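You operate a simulated robot arm through the tools that you are given. There is no shell and no other tool.

The job below is to be done with a simulated robot arm. You get a single attempt, and the scene is never put back.

Task
Put things in order on the top of the side table. At the end: the clear short jar is on the flat yellow box (marked "TOFFEE"); the teal paper cup is on the brown oat bar carton; the blue ice pack from the top of the side table stands where the clear short jar stood; the clear oat tub from the top of the side table stands where the red large beans bag stood; the red large beans bag is on the small white tray; whatever was shut is shut again. Leave all else as you found it, and nothing knocked over. Set down upright: large beans bag, teal paper cup, short jar.

It is judged by the outcome, as a careful person would: the job done as asked, and still so three seconds after it is handed in. It fails if anything else is knocked over, pushed out of place, dropped, spilled or broken.

Robot
A 7-joint arm with a two-finger gripper, fixed in place. Base frame: the origin is on the floor under the middle of its stand, x ahead of it, y to its left, z up; the work surface is at about z = 750. Units: mm, rad, N and s.
With the tool pointing down near the work surface it reaches from about 320 to 720 mm from the base axis. Its first joint turns from -1.152 to 1.152 rad. Payload 2.45 kg.
Tool frame: the origin (TCP) lies between the finger pads and is the grasp point; the fingertips stand 26 mm ahead of it; z points along the fingers, y is the line along which they close. The gripper opens to 96 mm; its body begins 69 mm behind the TCP.
Orientation is that of the tool frame in the base frame, as a unit quaternion [w, x, y, z]. With the fingers straight down and closing along the base's y, the tool's x points along the base's -x, its y along +y and its z along -z.

Tools
- The arm moves only by the tool servo_tool. Its argument "commands" is a list of rows, each a list of 7 numbers: the opening, from 0 (shut) to 1 (fully open), then the shift along the tool's x, y, z in mm, then the turn, a rotation vector about the tool's x, y, z in rad. In form: [[grip, dx, dy, dz, ax, ay, az], ...]. A call has 1 to 20 rows; each row is the pose to reach, as a shift and turn from the pose commanded when the call began, along the tool's axes at that moment. A row lasts 0.2 s, in which the tool goes at most 50 mm and 0.15 rad; a call with a longer step from one row to the next is refused whole, and so is a gripper value outside its range. A pose out of reach is approached as far as the arm can. The call stops where the force on the tool passes 40 N (or 10 N more than at its start, if that is more) or the arm is blocked; 0.2 s more then pass. The fingers move at their own pace (about 50 mm/s each) and stop on an object; they squeeze with about 31 N. The grip force told is the motor's: it shows also when the fingers shut on nothing. Time passes only in rows, and 0.2 s behind the last, so rows that repeat a pose let the fingers close. The reply holds the time, the measured pose of the TCP, the force on the tool along the base axes, the opening and the grip force, in the units named above and with some noise, with the torque about the TCP (base axes, N m) and any sound that the robot's microphone picked up, and new pictures: "show" is both (left out), scene, wrist or none.
- Cameras (640 x 400 px; columns grow to the right, rows downward): "scene" is fixed at [168.7, -407, 1410.3]; the picture's right is [0.67, -0.75, 0.00], its down [-0.54, -0.48, -0.69] and it looks along [0.52, 0.46, -0.72] (base axes); focal length 354 px, centre (320, 200). "wrist" rides on the gripper at [82, 3, -98] in the tool frame; the picture's right is [-0.04, 1.00, 0.00], its down [-0.73, -0.03, -0.68] and it looks along [-0.68, -0.03, 0.73] (tool axes); focal length 256 px, centre (320, 200). There is no depth. A picture from a camera that has moved, and an enlarged one, comes with that camera's place and axes in the base frame and with its lens.
- close_up(camera, box): a new picture of the part [left, top, right, bottom] of that camera's present view, enlarged. The clock stands still meanwhile.
- job_done(): hands the job in; it is judged then, once.

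Places have to be worked out from the pictures, the camera data and where the tool is seen. Open the gripper and draw the arm clear of the work before you hand the job in, unless the task says otherwise.

The tools are called after "Request:" as name(argument=value, ...) on one line, values as JSON. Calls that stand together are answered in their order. servo_tool: Moves the arm, as the interface text tells. Its arguments: {"type":"object","properties":{"commands":{"type":"array","items":{"type":"array","items":{"type":"number"}}},"show":{"type":"string","enum":["both","scene","wrist","none"]}},"required":["commands"]} The other tools are called the same way: close_up (camera, box) takes an enlarged picture of a part of a camera's view; job_done () hands the job in.

At the start:

```text
clock: 0.0
tool_pos: [412.3, -96.7, 1040.0]
tcp_rot: [0.0, -0.001, 1.0, 0.0]
force: [-1.1, 1.4, -0.6]
torque: [-0.01, 0.01, 0.02]
finger_gap: 96.1
finger_force: 0.0
```

scene: 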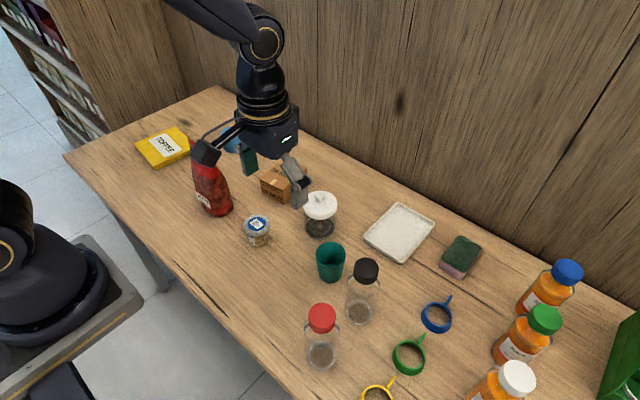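
wrist: 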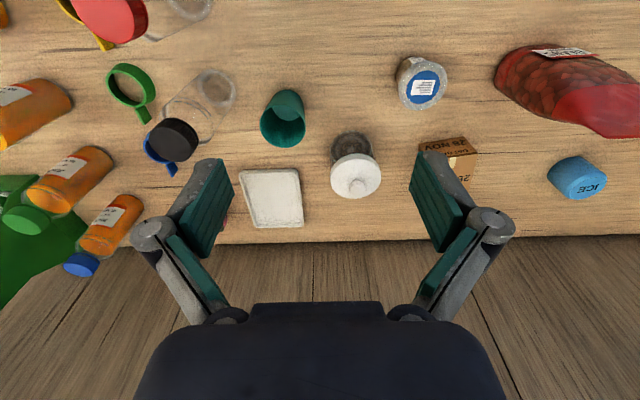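

I start by looking closely at the scene from both cameras before moving anything.

Request:
close_up(camera="scene", box=[120, 100, 360, 250])

Request:
close_up(camera="scene", box=[280, 180, 640, 400])

Request:
close_up(camera="wrist", box=[220, 20, 640, 280])

```text
2.67 times, centred on (240, 175) of scene
camera zoom: at [168.7, -407.0, 1410.3], right [0.67, -0.75, 0.0], down [-0.54, -0.48, -0.69], along [0.52, 0.46, -0.72], focal length 943 px, centre (533, 267)
```

zoom: 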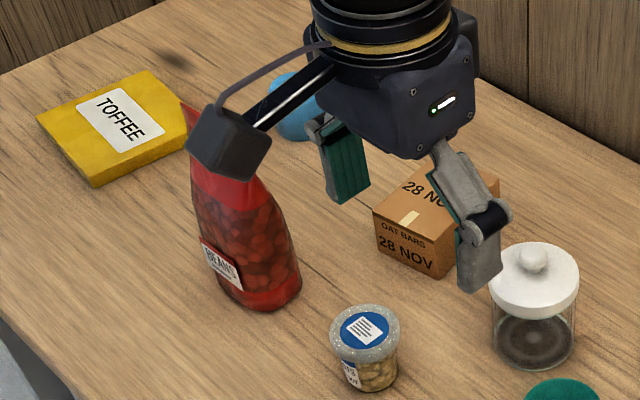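

```text
1.78 times, centred on (460, 290) of scene
camera zoom: at [168.7, -407.0, 1410.3], right [0.67, -0.75, 0.0], down [-0.54, -0.48, -0.69], along [0.52, 0.46, -0.72], focal length 629 px, centre (71, 40)
```

zoom: 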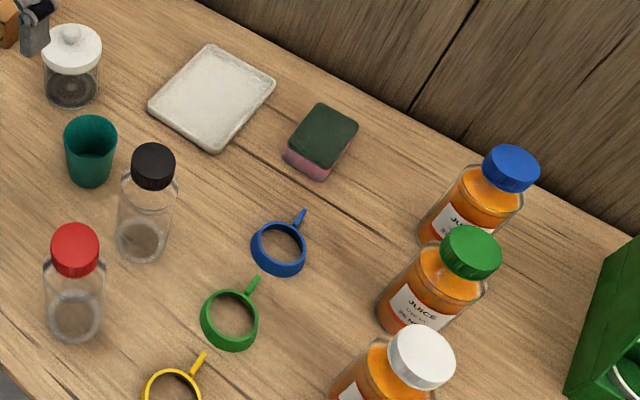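

```text
1.52 times, centred on (430, 150) of wrist
camera zoom: at [331.5, -93.9, 1138.1], right [0.04, 1.0, 0.0], down [0.73, -0.03, 0.68], along [0.68, -0.03, -0.73], focal length 390 px, centre (152, 276)
```

zoom: 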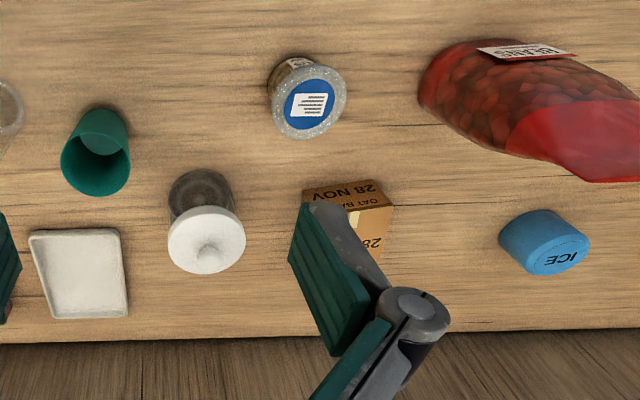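

I check the labels of the small tub and the white-lidded jar, and the green container at the right.

Request:
close_up(camera="scene", box=[230, 180, 350, 255])

Request:
close_up(camera="wrist", box=[0, 120, 160, 300])

Request:
close_up(camera="scene", box=[560, 280, 640, 400])

Request:
close_up(camera="scene", box=[0, 0, 240, 150])

Request:
close_up(camera="wrist", box=[320, 30, 480, 130])

```text
5.33 times, centred on (290, 218) of scene
camera zoom: at [168.7, -407.0, 1410.3], right [0.67, -0.75, 0.0], down [-0.54, -0.48, -0.69], along [0.52, 0.46, -0.72], focal length 1886 px, centre (480, 107)
```

zoom: 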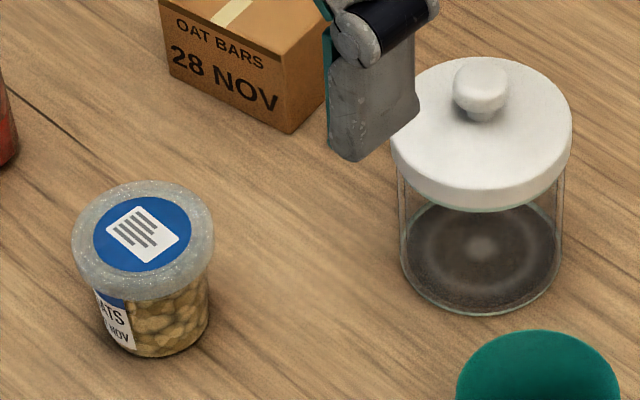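

```text
2.22 times, centred on (80, 210) of wrist
camera zoom: at [331.5, -93.9, 1138.1], right [0.04, 1.0, 0.0], down [0.73, -0.03, 0.68], along [0.68, -0.03, -0.73], focal length 569 px, centre (853, 178)
```

zoom: 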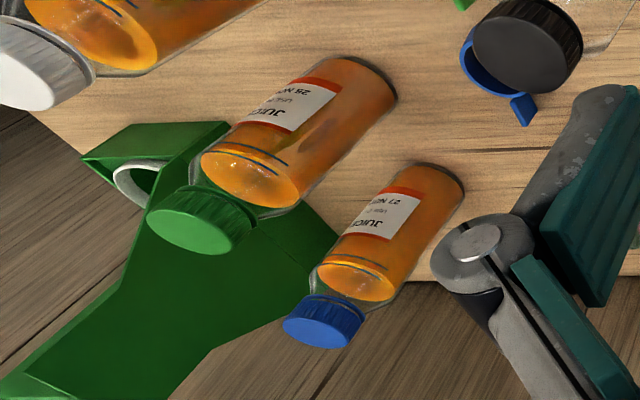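

```text
3.33 times, centred on (600, 340) of scene
camera zoom: at [168.7, -407.0, 1410.3], right [0.67, -0.75, 0.0], down [-0.54, -0.48, -0.69], along [0.52, 0.46, -0.72], focal length 1179 px, centre (-613, -267)
```

zoom: 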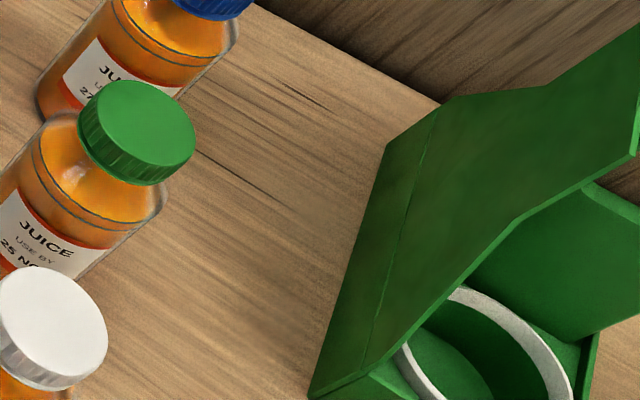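

```text
2.67 times, centred on (120, 75) of scene
camera zoom: at [168.7, -407.0, 1410.3], right [0.67, -0.75, 0.0], down [-0.54, -0.48, -0.69], along [0.52, 0.46, -0.72], focal length 943 px, centre (853, 533)
```

zoom: 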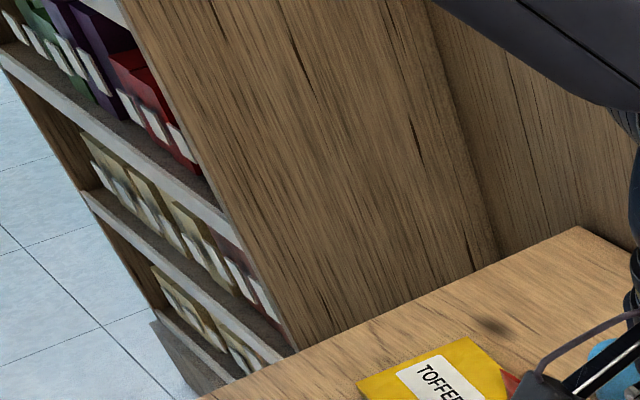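

```text
4.00 times, centred on (400, 80) of wrist
camera zoom: at [331.5, -93.9, 1138.1], right [0.04, 1.0, 0.0], down [0.73, -0.03, 0.68], along [0.68, -0.03, -0.73], focal length 1024 px, centre (0, 680)
```

zoom: 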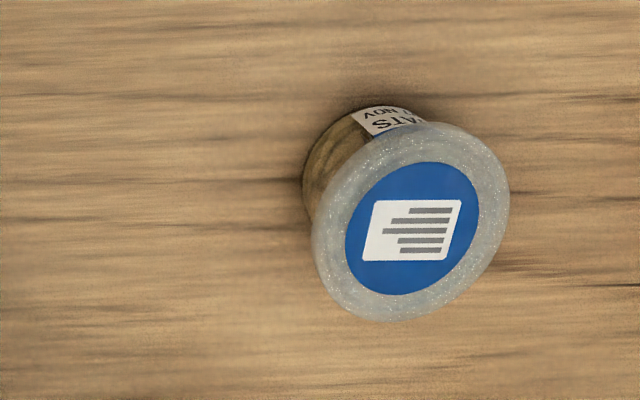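

The oat tub ("OATS" label) is at about (452, 34), the short jar with white knobbed lid at about (573, -46), the bag near (451, 197). I move up and left to survey the left half with the wrist camera.

Request:
servo_tool(commands=[[1, 5, 42, -9, 0, 0, 0], [1, 10, 85, -17, 0, 0, 0], [1, 15, 127, -26, 0, 0, 0], [1, 20, 170, -34, 0, 0, 0], [1, 25, 212, -43, 0, 0, 0], [1, 30, 255, -51, 0, 0, 0], [1, 35, 297, -60, 0, 0, 0]])

```text
clock: 1.6
tool_pos: [377.1, 201.2, 1098.9]
tcp_rot: [0.0, 0.002, 1.0, 0.0]
force: [-0.2, 0.2, 0.4]
torque: [-0.03, 0.0, 0.01]
finger_gap: 96.1
finger_force: 0.0
camera wrist: at [296.1, 203.6, 1197.4], right [0.04, 1.0, 0.0], down [0.73, -0.03, 0.68], along [0.68, -0.03, -0.73], focal length 256 px, centre (320, 200)
```

scene: 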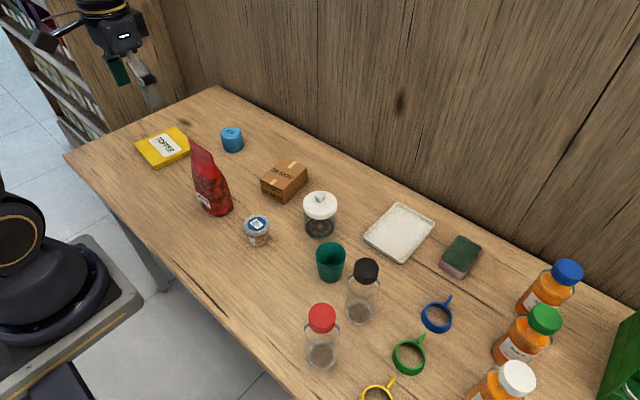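
wrist: 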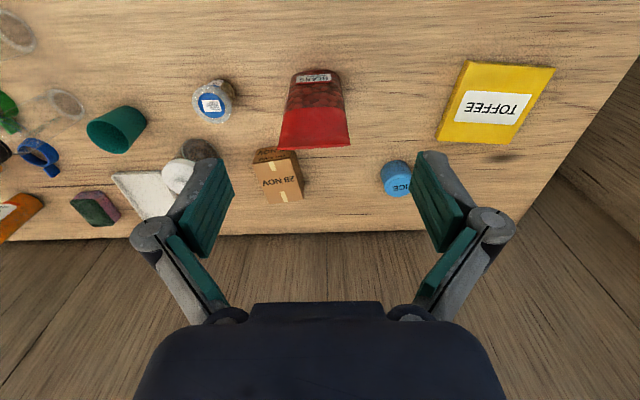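

The scene view is now unobstructed; I zoom in on each object for measurement.

Request:
close_up(camera="scene", box=[120, 110, 280, 230])

Request:
close_up(camera="scene", box=[230, 150, 390, 290])

Request:
close_up(camera="scene", box=[300, 180, 500, 300])

Request:
close_up(camera="wrist", box=[160, 40, 580, 240])

```text
3.33 times, centred on (200, 170) of scene
camera zoom: at [168.7, -407.0, 1410.3], right [0.67, -0.75, 0.0], down [-0.54, -0.48, -0.69], along [0.52, 0.46, -0.72], focal length 1179 px, centre (720, 300)
```

zoom: 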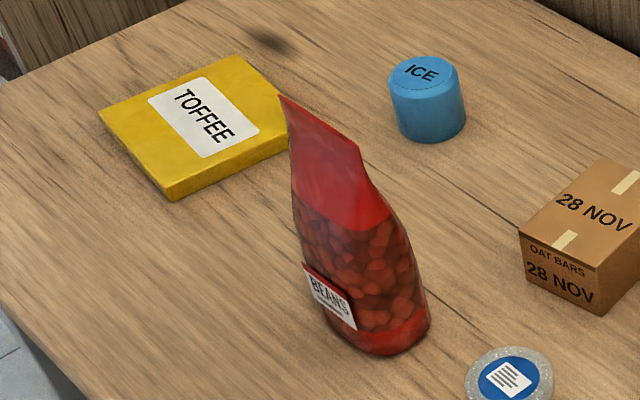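

```text
2.86 times, centred on (310, 220) of scene
camera zoom: at [168.7, -407.0, 1410.3], right [0.67, -0.75, 0.0], down [-0.54, -0.48, -0.69], along [0.52, 0.46, -0.72], focal length 1010 px, centre (349, 143)
```

zoom: 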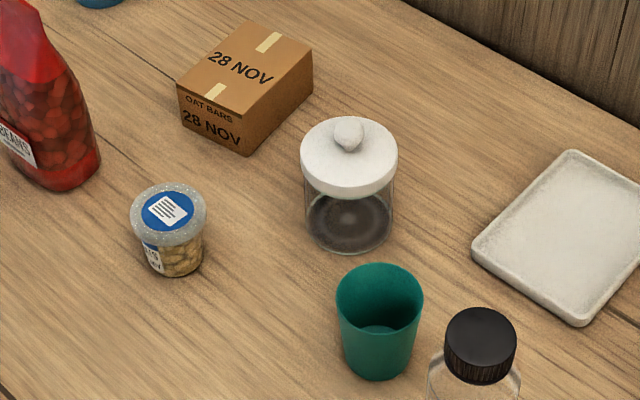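

```text
3.20 times, centred on (400, 240) of scene
camera zoom: at [168.7, -407.0, 1410.3], right [0.67, -0.75, 0.0], down [-0.54, -0.48, -0.69], along [0.52, 0.46, -0.72], focal length 1132 px, centre (64, 72)
```

zoom: 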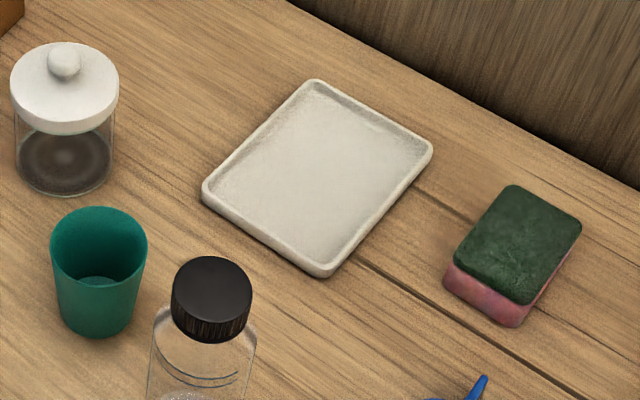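

```text
1.52 times, centred on (370, 140) of wrist
camera zoom: at [296.1, 203.6, 1197.4], right [0.04, 1.0, 0.0], down [0.73, -0.03, 0.68], along [0.68, -0.03, -0.73], focal length 390 px, centre (244, 291)
```

zoom: 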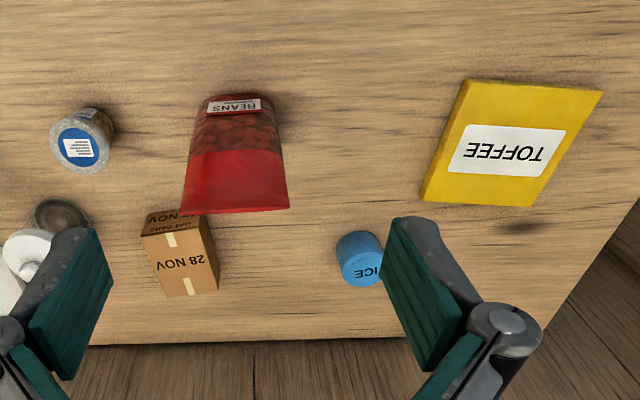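

I measured cup (≈490, -149, 80 mm tall), carton top (≈608, 114, z≈802), jar (573, -46, knob top ≈868), toffee box centre (≈492, 491), ice pack (≈633, 355), tray (≈686, -197). I start with the cup: go above it with the tool yawed 90° so that the fingers stay away from the black-capped bottle.

Request:
servo_tool(commands=[[1, -9.4, -29.2, 11.6, 0, 0, 0.131], [1, -18.8, -58.3, 23.2, 0, 0, 0.262], [1, -28.3, -87.5, 34.8, 0, 0, 0.393], [1, -37.7, -116.7, 46.3, 0, 0, 0.524], [1, -47.1, -145.8, 57.9, 0, 0, 0.654], [1, -56.5, -175, 69.5, 0, 0, 0.785], [1, -65.9, -204.2, 81.1, 0, 0, 0.916], [1, -75.3, -233.3, 92.7, 0, 0, 1.047], [1, -84.8, -262.5, 104.3, 0, 0, 1.178], [1, -94.2, -291.7, 115.8, 0, 0, 1.309], [1, -103.6, -320.8, 127.4, 0, 0, 1.44], [1, -113, -350, 139, 0, 0, 1.571], [1, -113, -350, 139, 0, 0, 1.571]])

```text
clock: 4.4
tool_pos: [489.5, -149.6, 959.6]
tcp_rot: [0.0, 0.708, 0.706, 0.001]
force: [0.7, 0.5, -0.3]
torque: [0.03, -0.03, 0.03]
finger_gap: 96.0
finger_force: 0.0
camera wrist: at [493.8, -68.3, 1058.2], right [1.0, -0.04, 0.0], down [-0.03, -0.73, 0.68], along [-0.03, -0.68, -0.73], focal length 256 px, centre (320, 200)
```

scene: 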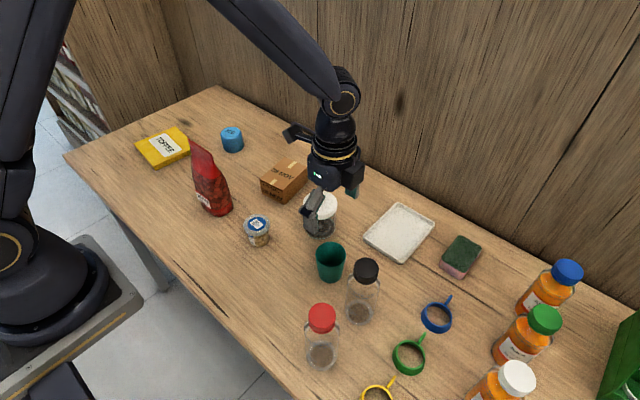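
wrist: 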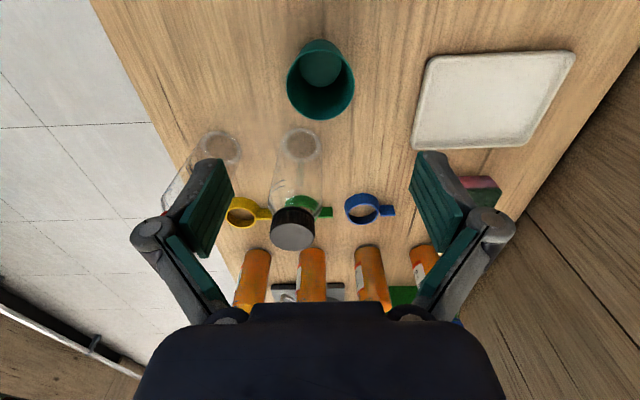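

The wrist view confirms the cup at about (491, -149), and the fingers straddle it along x with free space. I descend to z≈797 and close gently.

Request:
servo_tool(commands=[[1, 0.6, 1.5, 40, 0, 0, 0], [1, 0.6, 1.5, 80, 0, 0, 0], [1, 0.6, 1.5, 115, 0, 0, 0], [1, 0.6, 1.5, 145, 0, 0, 0], [1, 0.6, 1.5, 162, 0, 0, 0], [1, 0.6, 1.5, 162, 0, 0, 0]])

```text
clock: 5.8
tool_pos: [490.6, -148.9, 799.0]
tcp_rot: [0.001, 0.707, 0.707, 0.0]
force: [0.7, -0.2, 0.4]
torque: [0.01, 0.01, 0.02]
finger_gap: 96.0
finger_force: 0.1
camera wrist: at [494.6, -67.0, 897.4], right [1.0, -0.04, 0.0], down [-0.03, -0.73, 0.68], along [-0.03, -0.68, -0.73], focal length 256 px, centre (320, 200)
```

scene: 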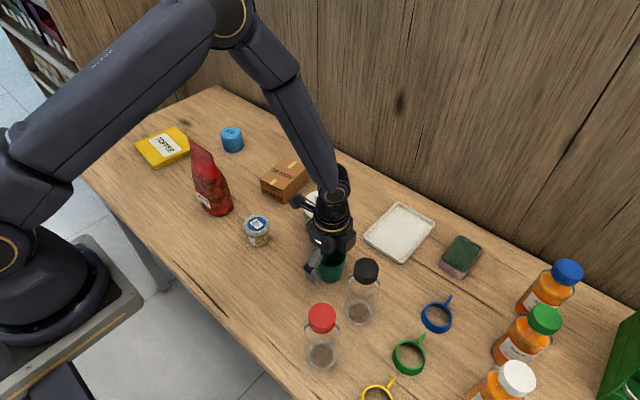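
wrist: 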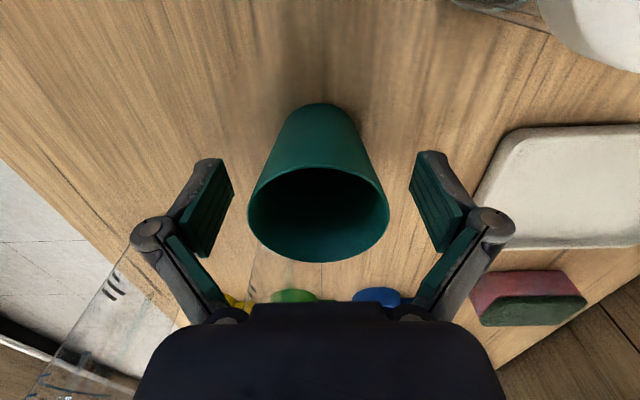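

The cup is centred between the pads with its rim at about z=823. I lower 8 mm more and close on it.

Request:
servo_tool(commands=[[1, -0.5, 0.3, 8, 0, 0, 0], [0.8, -0.5, 0.3, 8, 0, 0, 0], [0.7, -0.5, 0.3, 8, 0, 0, 0], [0.6, -0.5, 0.3, 8, 0, 0, 0], [0.5, -0.5, 0.3, 8, 0, 0, 0], [0.5, -0.5, 0.3, 8, 0, 0, 0], [0.5, -0.5, 0.3, 8, 0, 0, 0], [0.5, -0.5, 0.3, 8, 0, 0, 0]])

```text
clock: 7.6
tool_pos: [492.6, -148.7, 790.1]
tcp_rot: [-0.001, 0.707, 0.707, 0.0]
force: [-0.4, -0.7, 0.4]
torque: [-0.01, -0.01, 0.02]
finger_gap: 54.5
finger_force: 30.6
camera wrist: at [495.3, -67.5, 889.4], right [1.0, -0.04, 0.0], down [-0.03, -0.73, 0.68], along [-0.03, -0.68, -0.73], focal length 256 px, centre (320, 200)
```

scene: 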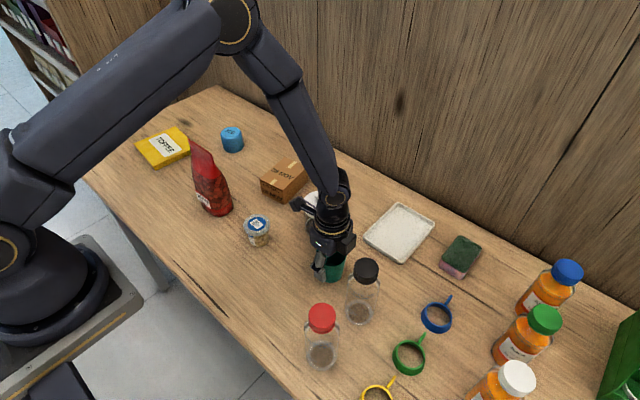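
wrist: 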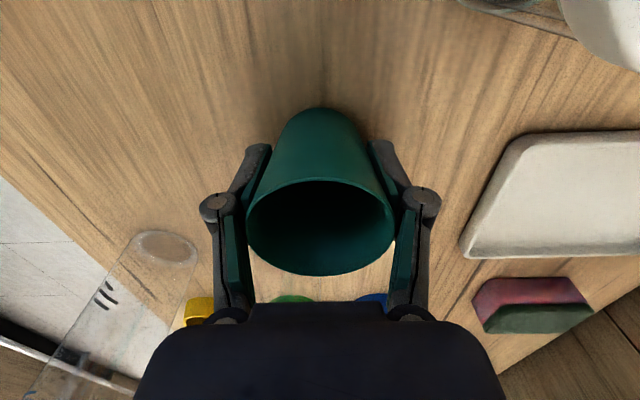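

The cup is held (gap 54.5 mm, 30.6 N). I lift it straight up 160 mm and carry it over the carton.

Request:
servo_tool(commands=[[0.5, 0, 0, -20, 0, 0, 0], [0.5, 0, 0, -60, 0, 0, 0], [0.5, 0, 0, -105, 0, 0, 0], [0.5, 0, 0, -150, 0, 0, 0], [0.5, 15, 6, -160, 0, 0, 0], [0.5, 50, 22, -160, 0, 0, 0], [0.5, 85, 37, -160, 0, 0, 0], [0.5, 120, 52, -160, 0, 0, 0], [0.5, 155, 67, -160, 0, 0, 0], [0.5, 190, 83, -160, 0, 0, 0], [0.5, 225, 98, -160, 0, 0, 0], [0.5, 250, 109, -160, 0, 0, 0], [0.5, 262, 114, -160, 0, 0, 0], [0.5, 262, 114, -160, 0, 0, 0]])

```text
clock: 10.6
tool_pos: [605.3, 111.4, 949.7]
tcp_rot: [0.0, 0.707, 0.707, 0.0]
force: [0.5, 0.4, 0.2]
torque: [0.0, 0.0, -0.01]
finger_gap: 54.4
finger_force: 30.5
camera wrist: at [610.4, 192.7, 1048.1], right [1.0, -0.04, 0.0], down [-0.03, -0.73, 0.68], along [-0.03, -0.68, -0.73], focal length 256 px, centre (320, 200)
```

scene: 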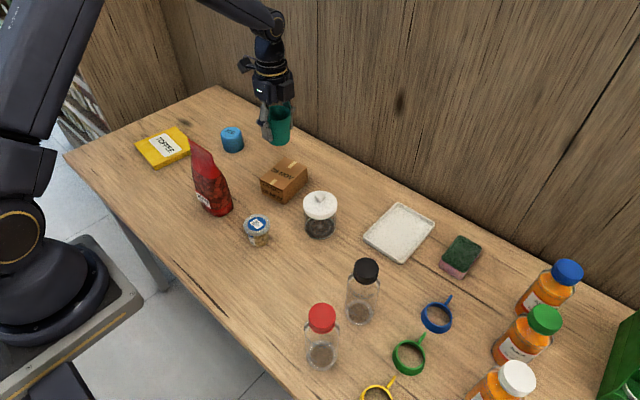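
wrist: 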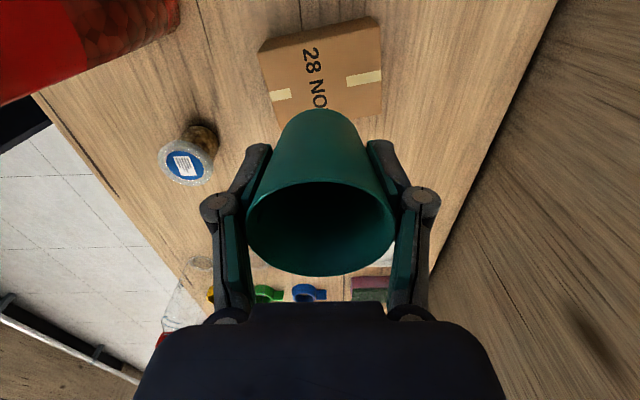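

The cup hangs level over the carton region; I zoom to locate the carton's top edges precisely before lowering.

Request:
close_up(camera="wrist", box=[200, 0, 440, 150])

Request:
close_up(camera="scene", box=[210, 60, 370, 250])

```text
2.67 times, centred on (320, 75) of wrist
camera zoom: at [610.4, 192.7, 1048.1], right [1.0, -0.04, 0.0], down [-0.03, -0.73, 0.68], along [-0.03, -0.68, -0.73], focal length 683 px, centre (320, 533)
```

zoom: 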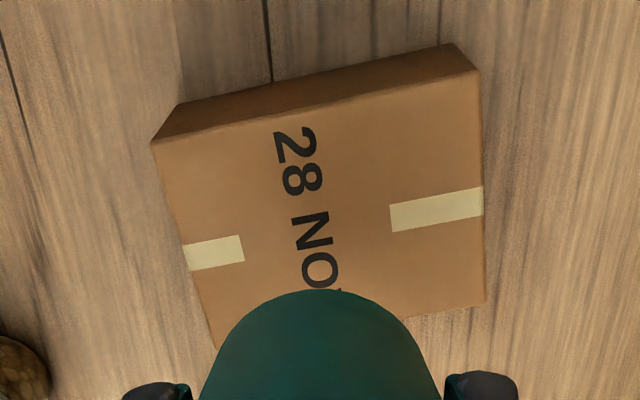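

```text
2.11 times, centred on (290, 155) of scene
camera zoom: at [168.7, -407.0, 1410.3], right [0.67, -0.75, 0.0], down [-0.54, -0.48, -0.69], along [0.52, 0.46, -0.72], focal length 744 px, centre (383, 295)
```

zoom: 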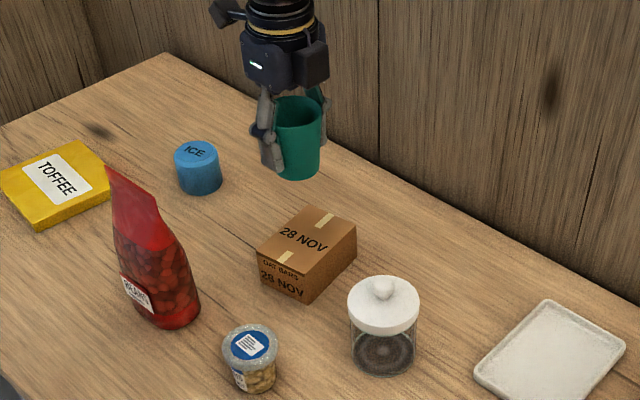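

Carton top centre works out to about (611, 109). I nudge over it and lower to just above contact.

Request:
servo_tool(commands=[[0.5, -2.5, 4, 20, 0, 0, 0], [0.5, -2.5, 4, 45, 0, 0, 0], [0.5, -2.5, 4, 70, 0, 0, 0], [0.5, -2.5, 4, 88, 0, 0, 0], [0.5, -2.5, 4, 98, 0, 0, 0], [0.5, -2.5, 4, 102, 0, 0, 0], [0.5, -2.5, 4, 102, 0, 0, 0]])

Request:
close_up(camera="scene", box=[220, 120, 340, 220])

```text
clock: 12.2
tool_pos: [610.6, 108.5, 849.4]
tcp_rot: [0.0, 0.707, 0.707, -0.001]
force: [0.2, -0.6, -0.4]
torque: [0.04, -0.02, 0.01]
finger_gap: 54.1
finger_force: 30.9
camera wrist: at [614.6, 190.8, 946.8], right [1.0, -0.04, 0.0], down [-0.03, -0.73, 0.68], along [-0.03, -0.68, -0.73], focal length 256 px, centre (320, 200)
```

scene: 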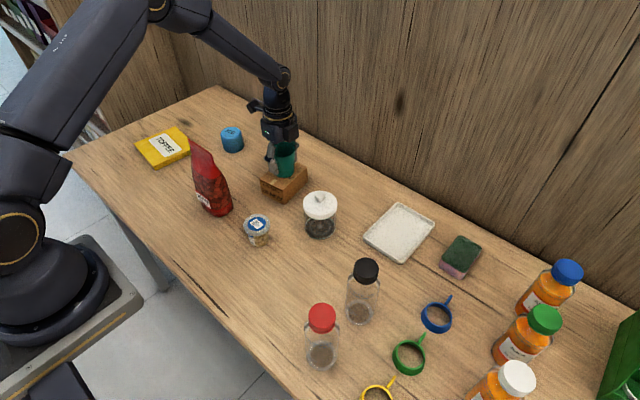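
wrist: 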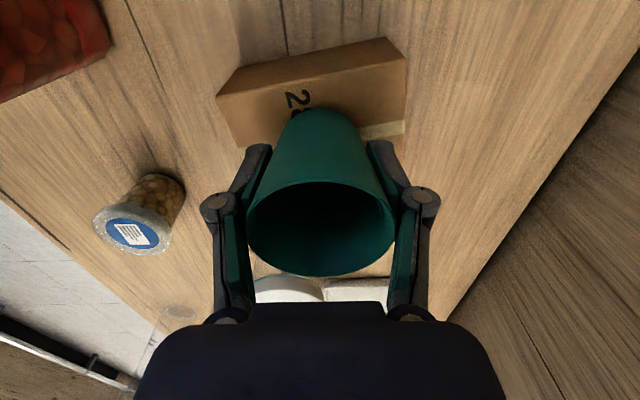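

```text
4.00 times, centred on (280, 170) of scene
camera zoom: at [168.7, -407.0, 1410.3], right [0.67, -0.75, 0.0], down [-0.54, -0.48, -0.69], along [0.52, 0.46, -0.72], focal length 1415 px, centre (480, 320)
```

zoom: 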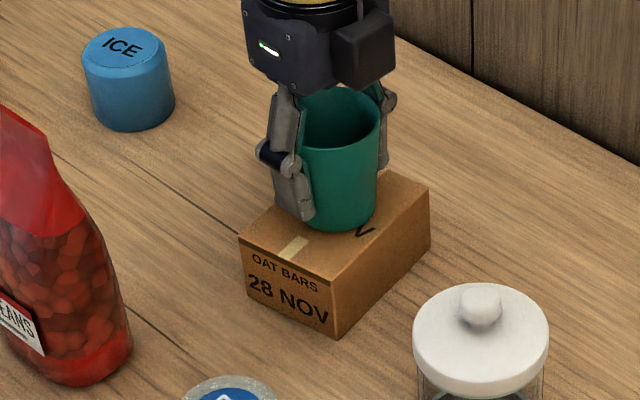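

The cup is centred above the carton with a few mm to go. I lower slowly and watch the force.

Request:
servo_tool(commands=[[0.5, 0, 0, 2, 0, 0, 0], [0.5, 0, 0, 4, 0, 0, 0], [0.5, 0, 0, 5, 0, 0, 0], [0.5, 0, 0, 5, 0, 0, 0]], show="none")

```text
clock: 13.2
tool_pos: [610.8, 110.5, 845.2]
tcp_rot: [0.0, 0.707, 0.707, 0.001]
force: [-1.9, 0.3, 13.3]
torque: [-0.06, 0.04, -0.02]
finger_gap: 54.6
finger_force: 31.0
```

Contact at z≈845 (13 N). I ease off slightly, open, and check that the cup stays.

Request:
servo_tool(commands=[[0.5, 0, 0, -0.8, 0, 0, 0], [0.65, 0, 0, -0.8, 0, 0, 0], [0.8, 0, 0, -0.8, 0, 0, 0], [1, 0, 0, -0.8, 0, 0, 0], [1, 0, 0, -0.8, 0, 0, 0], [1, 0, 0, -0.8, 0, 0, 0]])

```text
clock: 14.6
tool_pos: [610.0, 109.4, 845.5]
tcp_rot: [0.0, 0.707, 0.707, 0.0]
force: [1.5, -0.3, 0.0]
torque: [0.02, 0.04, -0.02]
finger_gap: 96.1
finger_force: 0.1
camera wrist: at [613.6, 190.7, 943.1], right [1.0, -0.04, 0.0], down [-0.03, -0.73, 0.68], along [-0.03, -0.68, -0.73], focal length 256 px, centre (320, 200)
```

scene: 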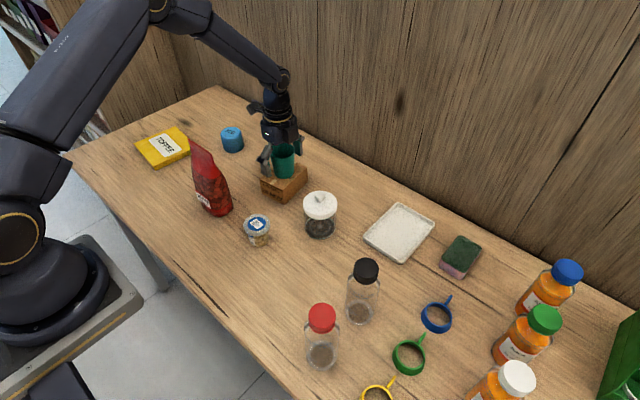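
wrist: 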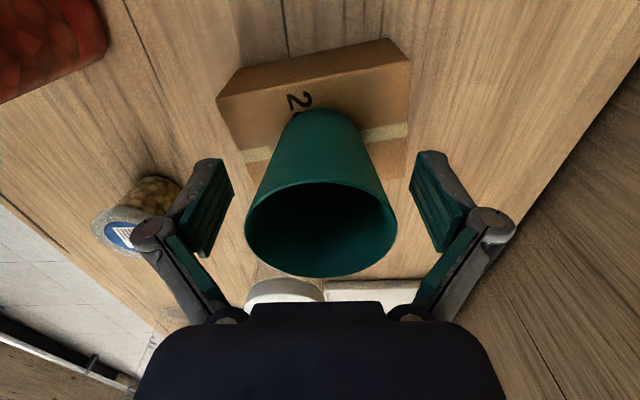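

The cup stands on the carton, fingers clear. I rise vertically, then swing back (yaw to 0) to look at the jar from the robot side.

Request:
servo_tool(commands=[[1, 0, 0, -30, 0, 0, 0], [1, 0, 0, -70, 0, 0, 0], [1, 0, 0, -110, 0, 0, 0], [1, 0, 0, -140, 0, 0, 0], [1, -14, -13, -140, 0, 0, -0.143], [1, -28, -26, -140, 0, 0, -0.286], [1, -42, -38, -140, 0, 0, -0.428], [1, -56, -51, -140, 0, 0, -0.571], [1, -71, -64, -140, 0, 0, -0.714], [1, -85, -77, -140, 0, 0, -0.857], [1, -99, -90, -140, 0, 0, -1.0], [1, -113, -103, -140, 0, 0, -1.143], [1, -127, -115, -140, 0, 0, -1.285], [1, -141, -128, -140, 0, 0, -1.428], [1, -155, -141, -140, 0, 0, -1.571], [1, -155, -141, -100, 0, 0, -1.571], [1, -155, -141, -60, 0, 0, -1.571], [1, -155, -141, -60, 0, 0, -1.571]])

Request:
close_up(camera="wrist", box=[200, 60, 440, 280])

Request:
close_up(camera="scene", box=[230, 120, 370, 260])

```text
clock: 18.4
tool_pos: [466.4, -46.2, 907.2]
tcp_rot: [0.0, -0.001, 1.0, 0.0]
force: [0.5, -0.3, -0.3]
torque: [0.02, 0.02, 0.02]
finger_gap: 95.9
finger_force: 0.0
camera wrist: at [385.3, -42.9, 1005.6], right [0.04, 1.0, 0.0], down [0.73, -0.03, 0.68], along [0.68, -0.03, -0.73], focal length 256 px, centre (320, 200)
```

scene: 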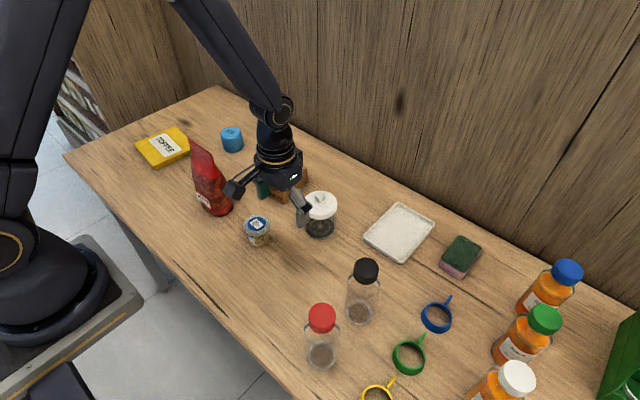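
wrist: 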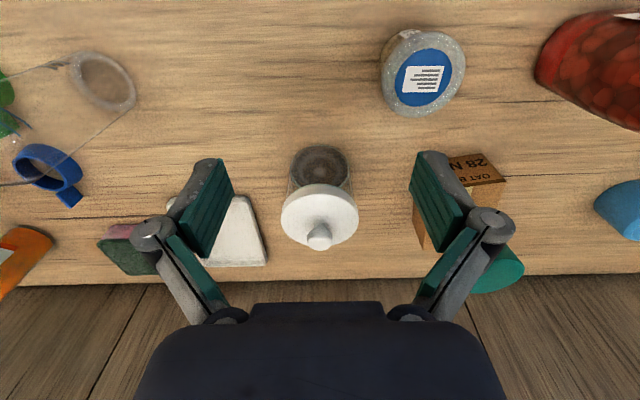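

```text
1.82 times, centred on (320, 170) of wrist
camera zoom: at [385.3, -42.9, 1005.6], right [0.04, 1.0, 0.0], down [0.73, -0.03, 0.68], along [0.68, -0.03, -0.73], focal length 465 px, centre (320, 254)
```

zoom: 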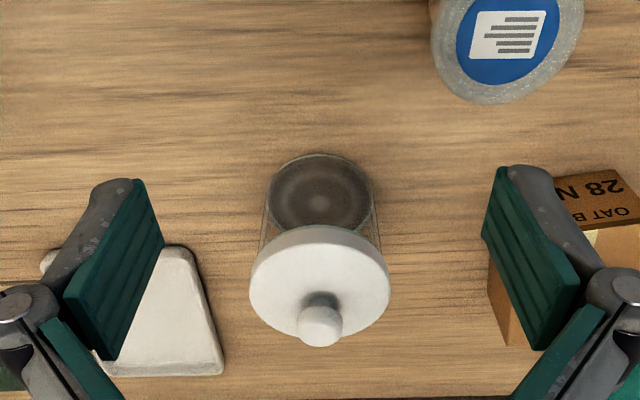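

```text
2.86 times, centred on (300, 190) of scene
camera zoom: at [168.7, -407.0, 1410.3], right [0.67, -0.75, 0.0], down [-0.54, -0.48, -0.69], along [0.52, 0.46, -0.72], focal length 1010 px, centre (377, 229)
```

zoom: 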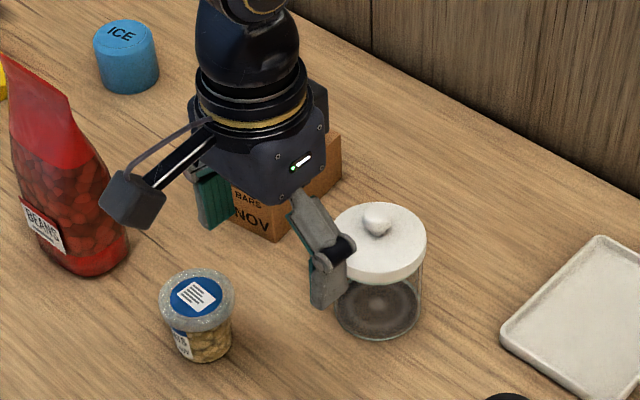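

The jar is at about (573, -48) with lid top ≈835 and knob top ≈869, so a straight-down grip on the glass would hit the knob with the palm. I'll tilt the tool ~38° (body leaning back toward the robot) and come above the jar.

Request:
servo_tool(commands=[[1, -21, -0.5, 0, 0, -0.132, 0], [1, -43, -1, 0, 0, -0.264, 0], [1, -64, -1.5, 0, 0, -0.396, 0], [1, -85, -2, 0, 0, -0.528, 0], [1, -106.6, -2, 0, 0, -0.66, 0], [1, -106.6, -2, 0, 0, -0.66, 0]])

```text
clock: 19.8
tool_pos: [576.0, -47.6, 905.6]
tcp_rot: [0.324, 0.0, 0.946, 0.0]
force: [-0.2, -0.4, 0.1]
torque: [-0.02, 0.03, 0.02]
finger_gap: 96.0
finger_force: 0.1
camera wrist: at [451.8, -44.1, 932.9], right [0.03, 1.0, 0.02], down [0.16, -0.03, 0.99], along [0.99, -0.03, -0.16], focal length 256 px, centre (320, 200)
```

scene: 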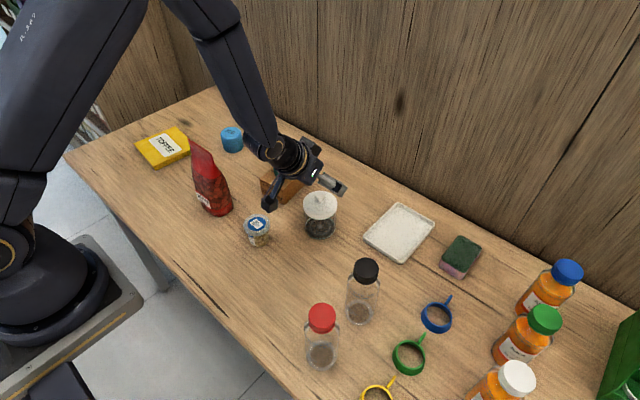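
wrist: 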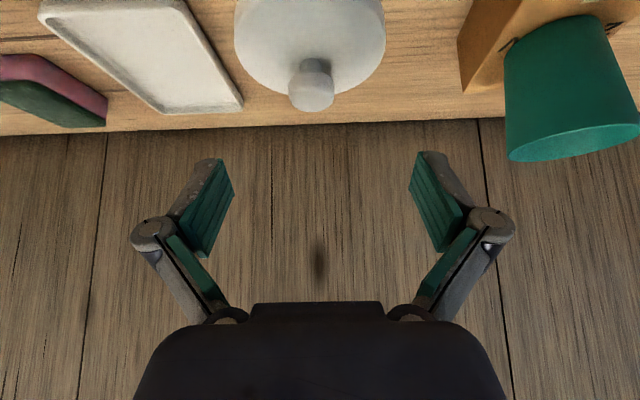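

Camera view (upside-down now) puts the jar axis at y≈-50.5 and the tool is at -47.6. I shift slightly and come down to just above lid height for a check.

Request:
servo_tool(commands=[[1, 2.4, -2.7, -1.8, 0, 0, 0], [1, 12, -2.7, 10, 0, 0, 0], [1, 21, -2.7, 22, 0, 0, 0], [1, 28.8, -2.7, 32.2, 0, 0, 0], [1, 28.8, -2.7, 32.2, 0, 0, 0]])

Request:
close_up(camera="scene", box=[240, 130, 380, 250])

```text
clock: 21.0
tool_pos: [572.0, -50.6, 860.8]
tcp_rot: [0.323, 0.0, 0.946, 0.0]
force: [-1.0, -0.3, 0.0]
torque: [0.0, 0.02, -0.06]
finger_gap: 96.2
finger_force: 0.1
camera wrist: at [448.2, -47.7, 889.1], right [0.03, 1.0, 0.02], down [0.16, -0.03, 0.99], along [0.99, -0.03, -0.16], focal length 256 px, centre (320, 200)
```

scene: 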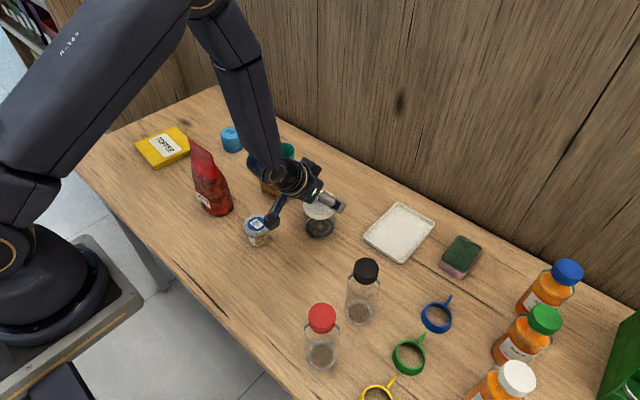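
wrist: 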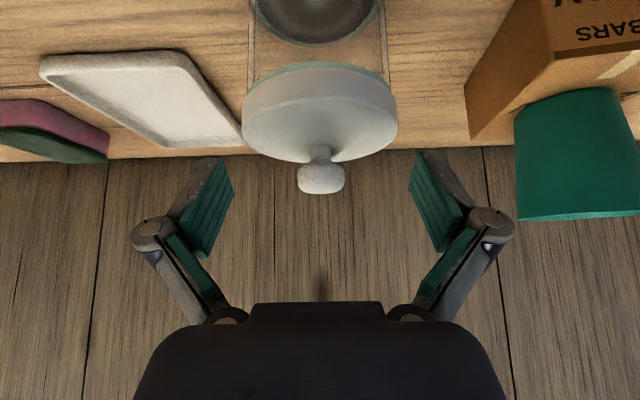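

```text
3.33 times, centred on (310, 190) of scene
camera zoom: at [168.7, -407.0, 1410.3], right [0.67, -0.75, 0.0], down [-0.54, -0.48, -0.69], along [0.52, 0.46, -0.72], focal length 1179 px, centre (353, 233)
```

zoom: 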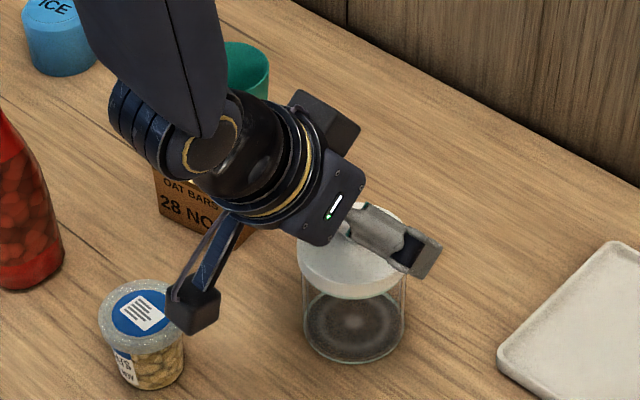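

Jar is centred between the pads (lid 242–398 px vs pads 232/410). I descend vertically to z≈790 with the fingers alongside the glass.

Request:
servo_tool(commands=[[1, 8, 0, 10.3, 0, 0, 0], [1, 18, 0, 23.2, 0, 0, 0], [1, 28, 0, 36, 0, 0, 0], [1, 37, 0, 47.7, 0, 0, 0], [1, 42.5, 0, 54.8, 0, 0, 0], [1, 42.5, 0, 54.8, 0, 0, 0]])

Request:
close_up(camera="scene", box=[240, 130, 380, 250])

```text
clock: 22.4
tool_pos: [574.2, -50.7, 792.3]
tcp_rot: [0.324, 0.0, 0.946, 0.0]
force: [0.3, 0.7, 0.7]
torque: [0.0, -0.01, 0.01]
finger_gap: 96.2
finger_force: 0.1
camera wrist: at [449.6, -47.0, 820.0], right [0.03, 1.0, 0.02], down [0.16, -0.03, 0.99], along [0.99, -0.03, -0.16], focal length 256 px, centre (320, 200)
```

scene: 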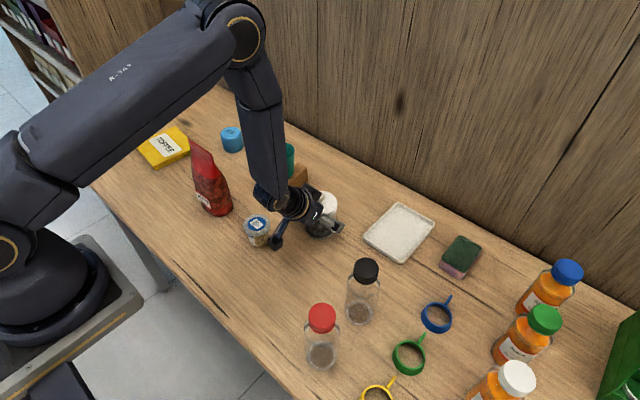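
wrist: 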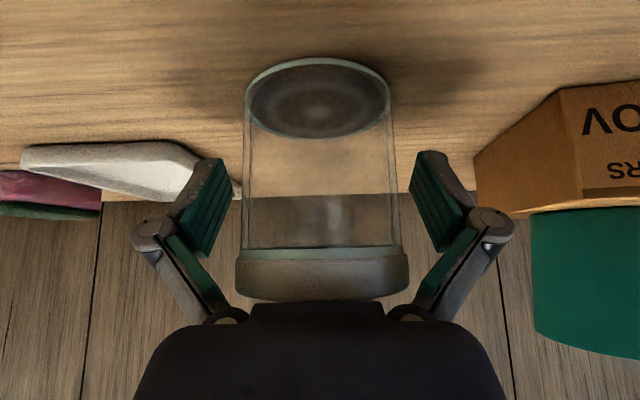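

```text
3.33 times, centred on (310, 190) of scene
camera zoom: at [168.7, -407.0, 1410.3], right [0.67, -0.75, 0.0], down [-0.54, -0.48, -0.69], along [0.52, 0.46, -0.72], focal length 1179 px, centre (353, 233)
```

zoom: 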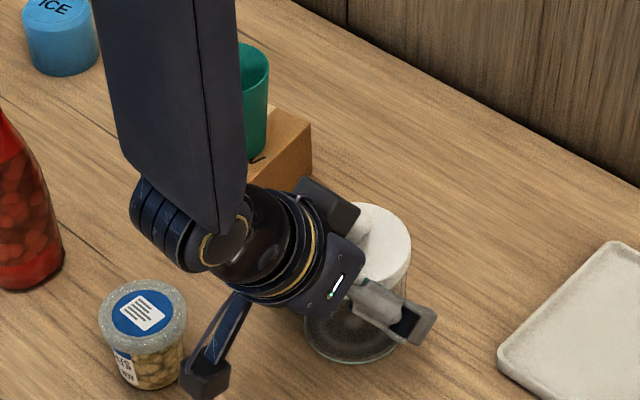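

The glass body stands between the pads, lid underside at about z=822 above the contact zone, no contact force. I close the gripper on the glass.

Request:
servo_tool(commands=[[0.9, 0, 0, 0, 0, 0, 0], [0.8, 0, 0, 0, 0, 0, 0], [0.7, 0, 0, 0, 0, 0, 0], [0.6, 0, 0, 0, 0, 0, 0], [0.6, 0, 0, 0, 0, 0, 0], [0.6, 0, 0, 0, 0, 0, 0], [0.6, 0, 0, 0, 0, 0, 0]])

```text
clock: 24.0
tool_pos: [573.2, -50.7, 792.9]
tcp_rot: [0.324, 0.0, 0.946, 0.0]
force: [-3.7, -0.1, 5.3]
torque: [-0.23, 0.11, -0.08]
finger_gap: 70.9
finger_force: 31.1
camera wrist: at [449.6, -47.0, 820.3], right [0.03, 1.0, 0.02], down [0.16, -0.03, 0.99], along [0.99, -0.03, -0.16], focal length 256 px, centre (320, 200)
```

scene: 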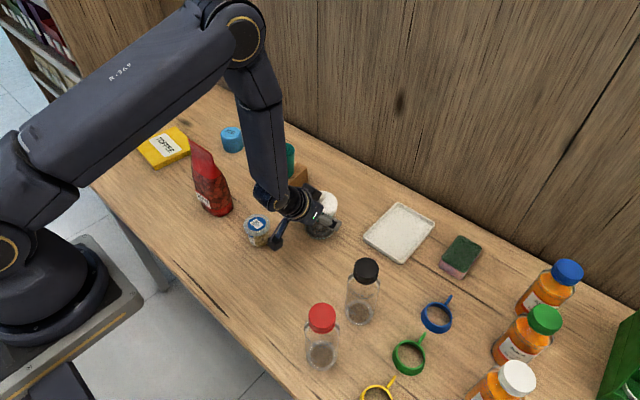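
wrist: 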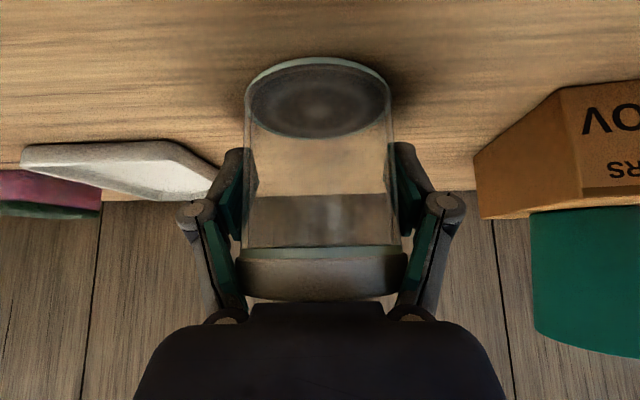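

Gripped at 70.9 mm on the glass. I lift vertically a short way and check that jar and lid come up together.

Request:
servo_tool(commands=[[0.6, -3.1, 0, -4, 0, 0, 0], [0.6, -12.3, 0, -15.8, 0, 0, 0], [0.6, -24.5, 0, -31.6, 0, 0, 0], [0.6, -36.8, 0, -47.4, 0, 0, 0], [0.6, -36.8, 0, -47.4, 0, 0, 0]])

Request:
close_up(camera="scene", box=[240, 130, 380, 250])

```text
clock: 25.2
tool_pos: [570.7, -50.6, 851.5]
tcp_rot: [0.324, 0.0, 0.946, 0.0]
force: [-0.4, 0.4, -2.2]
torque: [-0.01, -0.03, 0.01]
finger_gap: 70.9
finger_force: 30.8
camera wrist: at [446.7, -47.6, 879.0], right [0.03, 1.0, 0.02], down [0.16, -0.03, 0.99], along [0.99, -0.03, -0.16], focal length 256 px, centre (320, 200)
```

scene: 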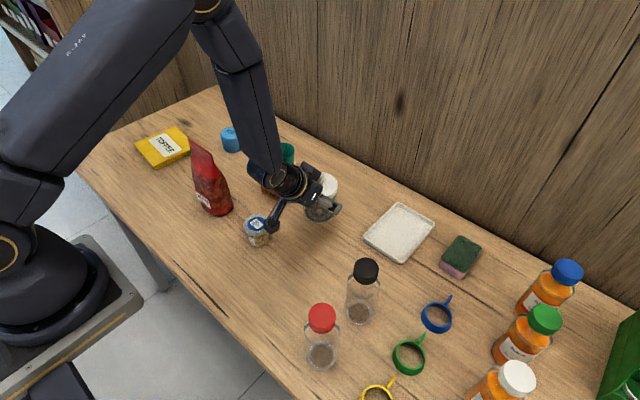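
wrist: 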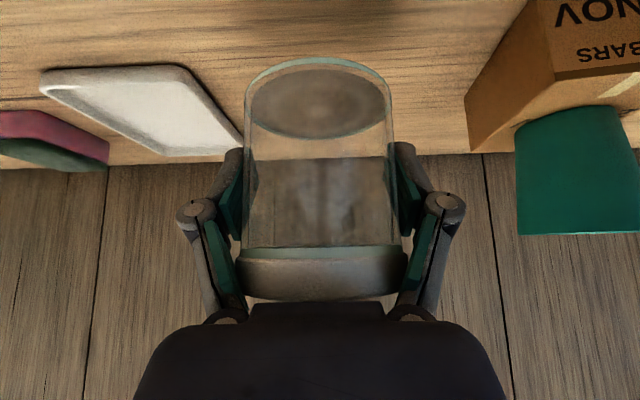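

```text
3.33 times, centred on (310, 190) of scene
camera zoom: at [168.7, -407.0, 1410.3], right [0.67, -0.75, 0.0], down [-0.54, -0.48, -0.69], along [0.52, 0.46, -0.72], focal length 1179 px, centre (353, 233)
```

zoom: 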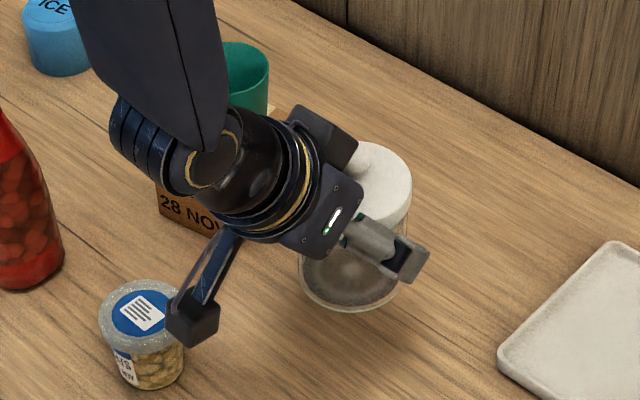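

The jar with its lid is lifted cleanly (about 2 N). I raise it to z≈1000 and swing it along an arc, clear above the cup and beside the bag, turning the tool with the arc toward the toffee box.

Request:
servo_tool(commands=[[0.6, -22.7, 0, -29.2, 0, 0, 0], [0.6, -45.4, 0, -58.5, 0, 0, 0], [0.6, -68, 0, -87.7, 0, 0, 0], [0.6, -90.7, 10, -116.9, 0, 0, 0], [0.6, -96.6, 42.4, -112.3, -0.04, 0, -0.0515], [0.6, -100.3, 84.6, -109.4, -0.08, 0, -0.103], [0.6, -101.6, 127.5, -108.4, -0.12, 0, -0.1545], [0.6, -100.3, 170.7, -109.5, -0.16, 0, -0.206], [0.6, -96.5, 214.1, -112.4, -0.2, 0, -0.2575], [0.6, -90.1, 257.4, -117.3, -0.24, 0, -0.309], [0.6, -81.2, 300.5, -124.3, -0.28, 0, -0.3605], [0.6, -69.7, 342.9, -133.2, -0.32, 0, -0.412], [0.6, -55.5, 384.5, -144.2, -0.36, 0, -0.4635], [0.6, -39, 425, -157.1, -0.4, 0, -0.515], [0.6, -19.8, 464.3, -171.9, -0.44, 0, -0.5665], [0.6, 1.7, 502, -188.6, -0.479, 0, -0.618], [0.6, 1.7, 502, -188.6, -0.479, 0, -0.618]])

Request:
close_up(camera="scene", box=[100, 40, 260, 200])

```text
clock: 28.8
tool_pos: [455.4, 453.0, 1000.0]
tcp_rot: [0.3, -0.361, 0.874, 0.122]
force: [-0.5, -0.6, -2.8]
torque: [-0.03, 0.0, -0.01]
finger_gap: 70.8
finger_force: 31.1
camera wrist: at [364.6, 366.9, 1026.6], right [-0.68, 0.73, 0.02], down [0.14, 0.1, 0.99], along [0.72, 0.68, -0.16], focal length 256 px, centre (320, 200)
```

scene: 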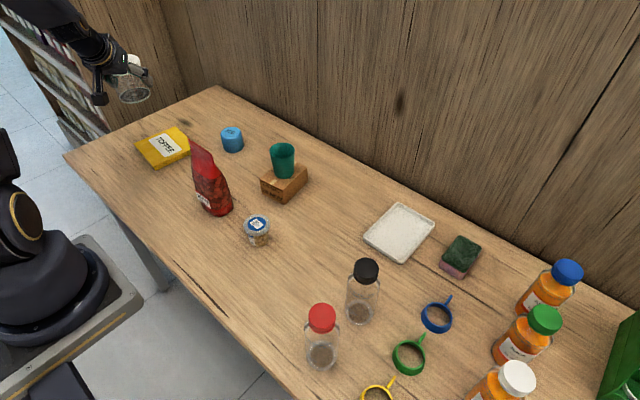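
wrist: 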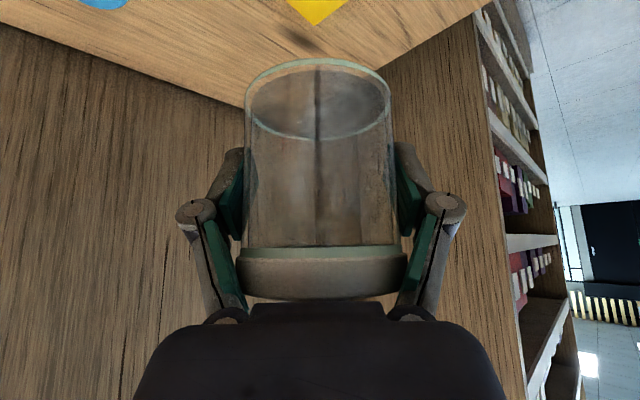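

```text
2.50 times, centred on (180, 120) of scene
camera zoom: at [168.7, -406.9, 1410.3], right [0.67, -0.75, 0.0], down [-0.54, -0.48, -0.69], along [0.52, 0.46, -0.72], focal length 884 px, centre (670, 400)
```

zoom: 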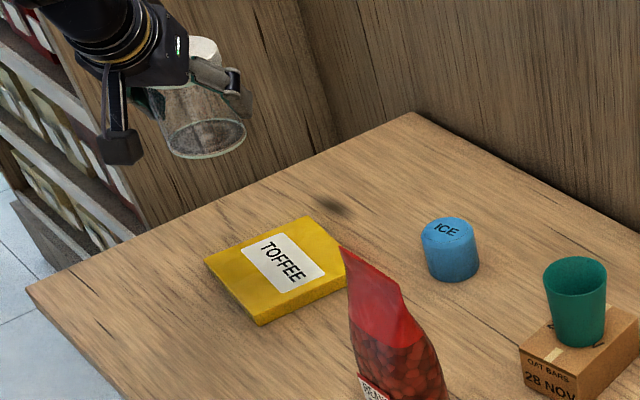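

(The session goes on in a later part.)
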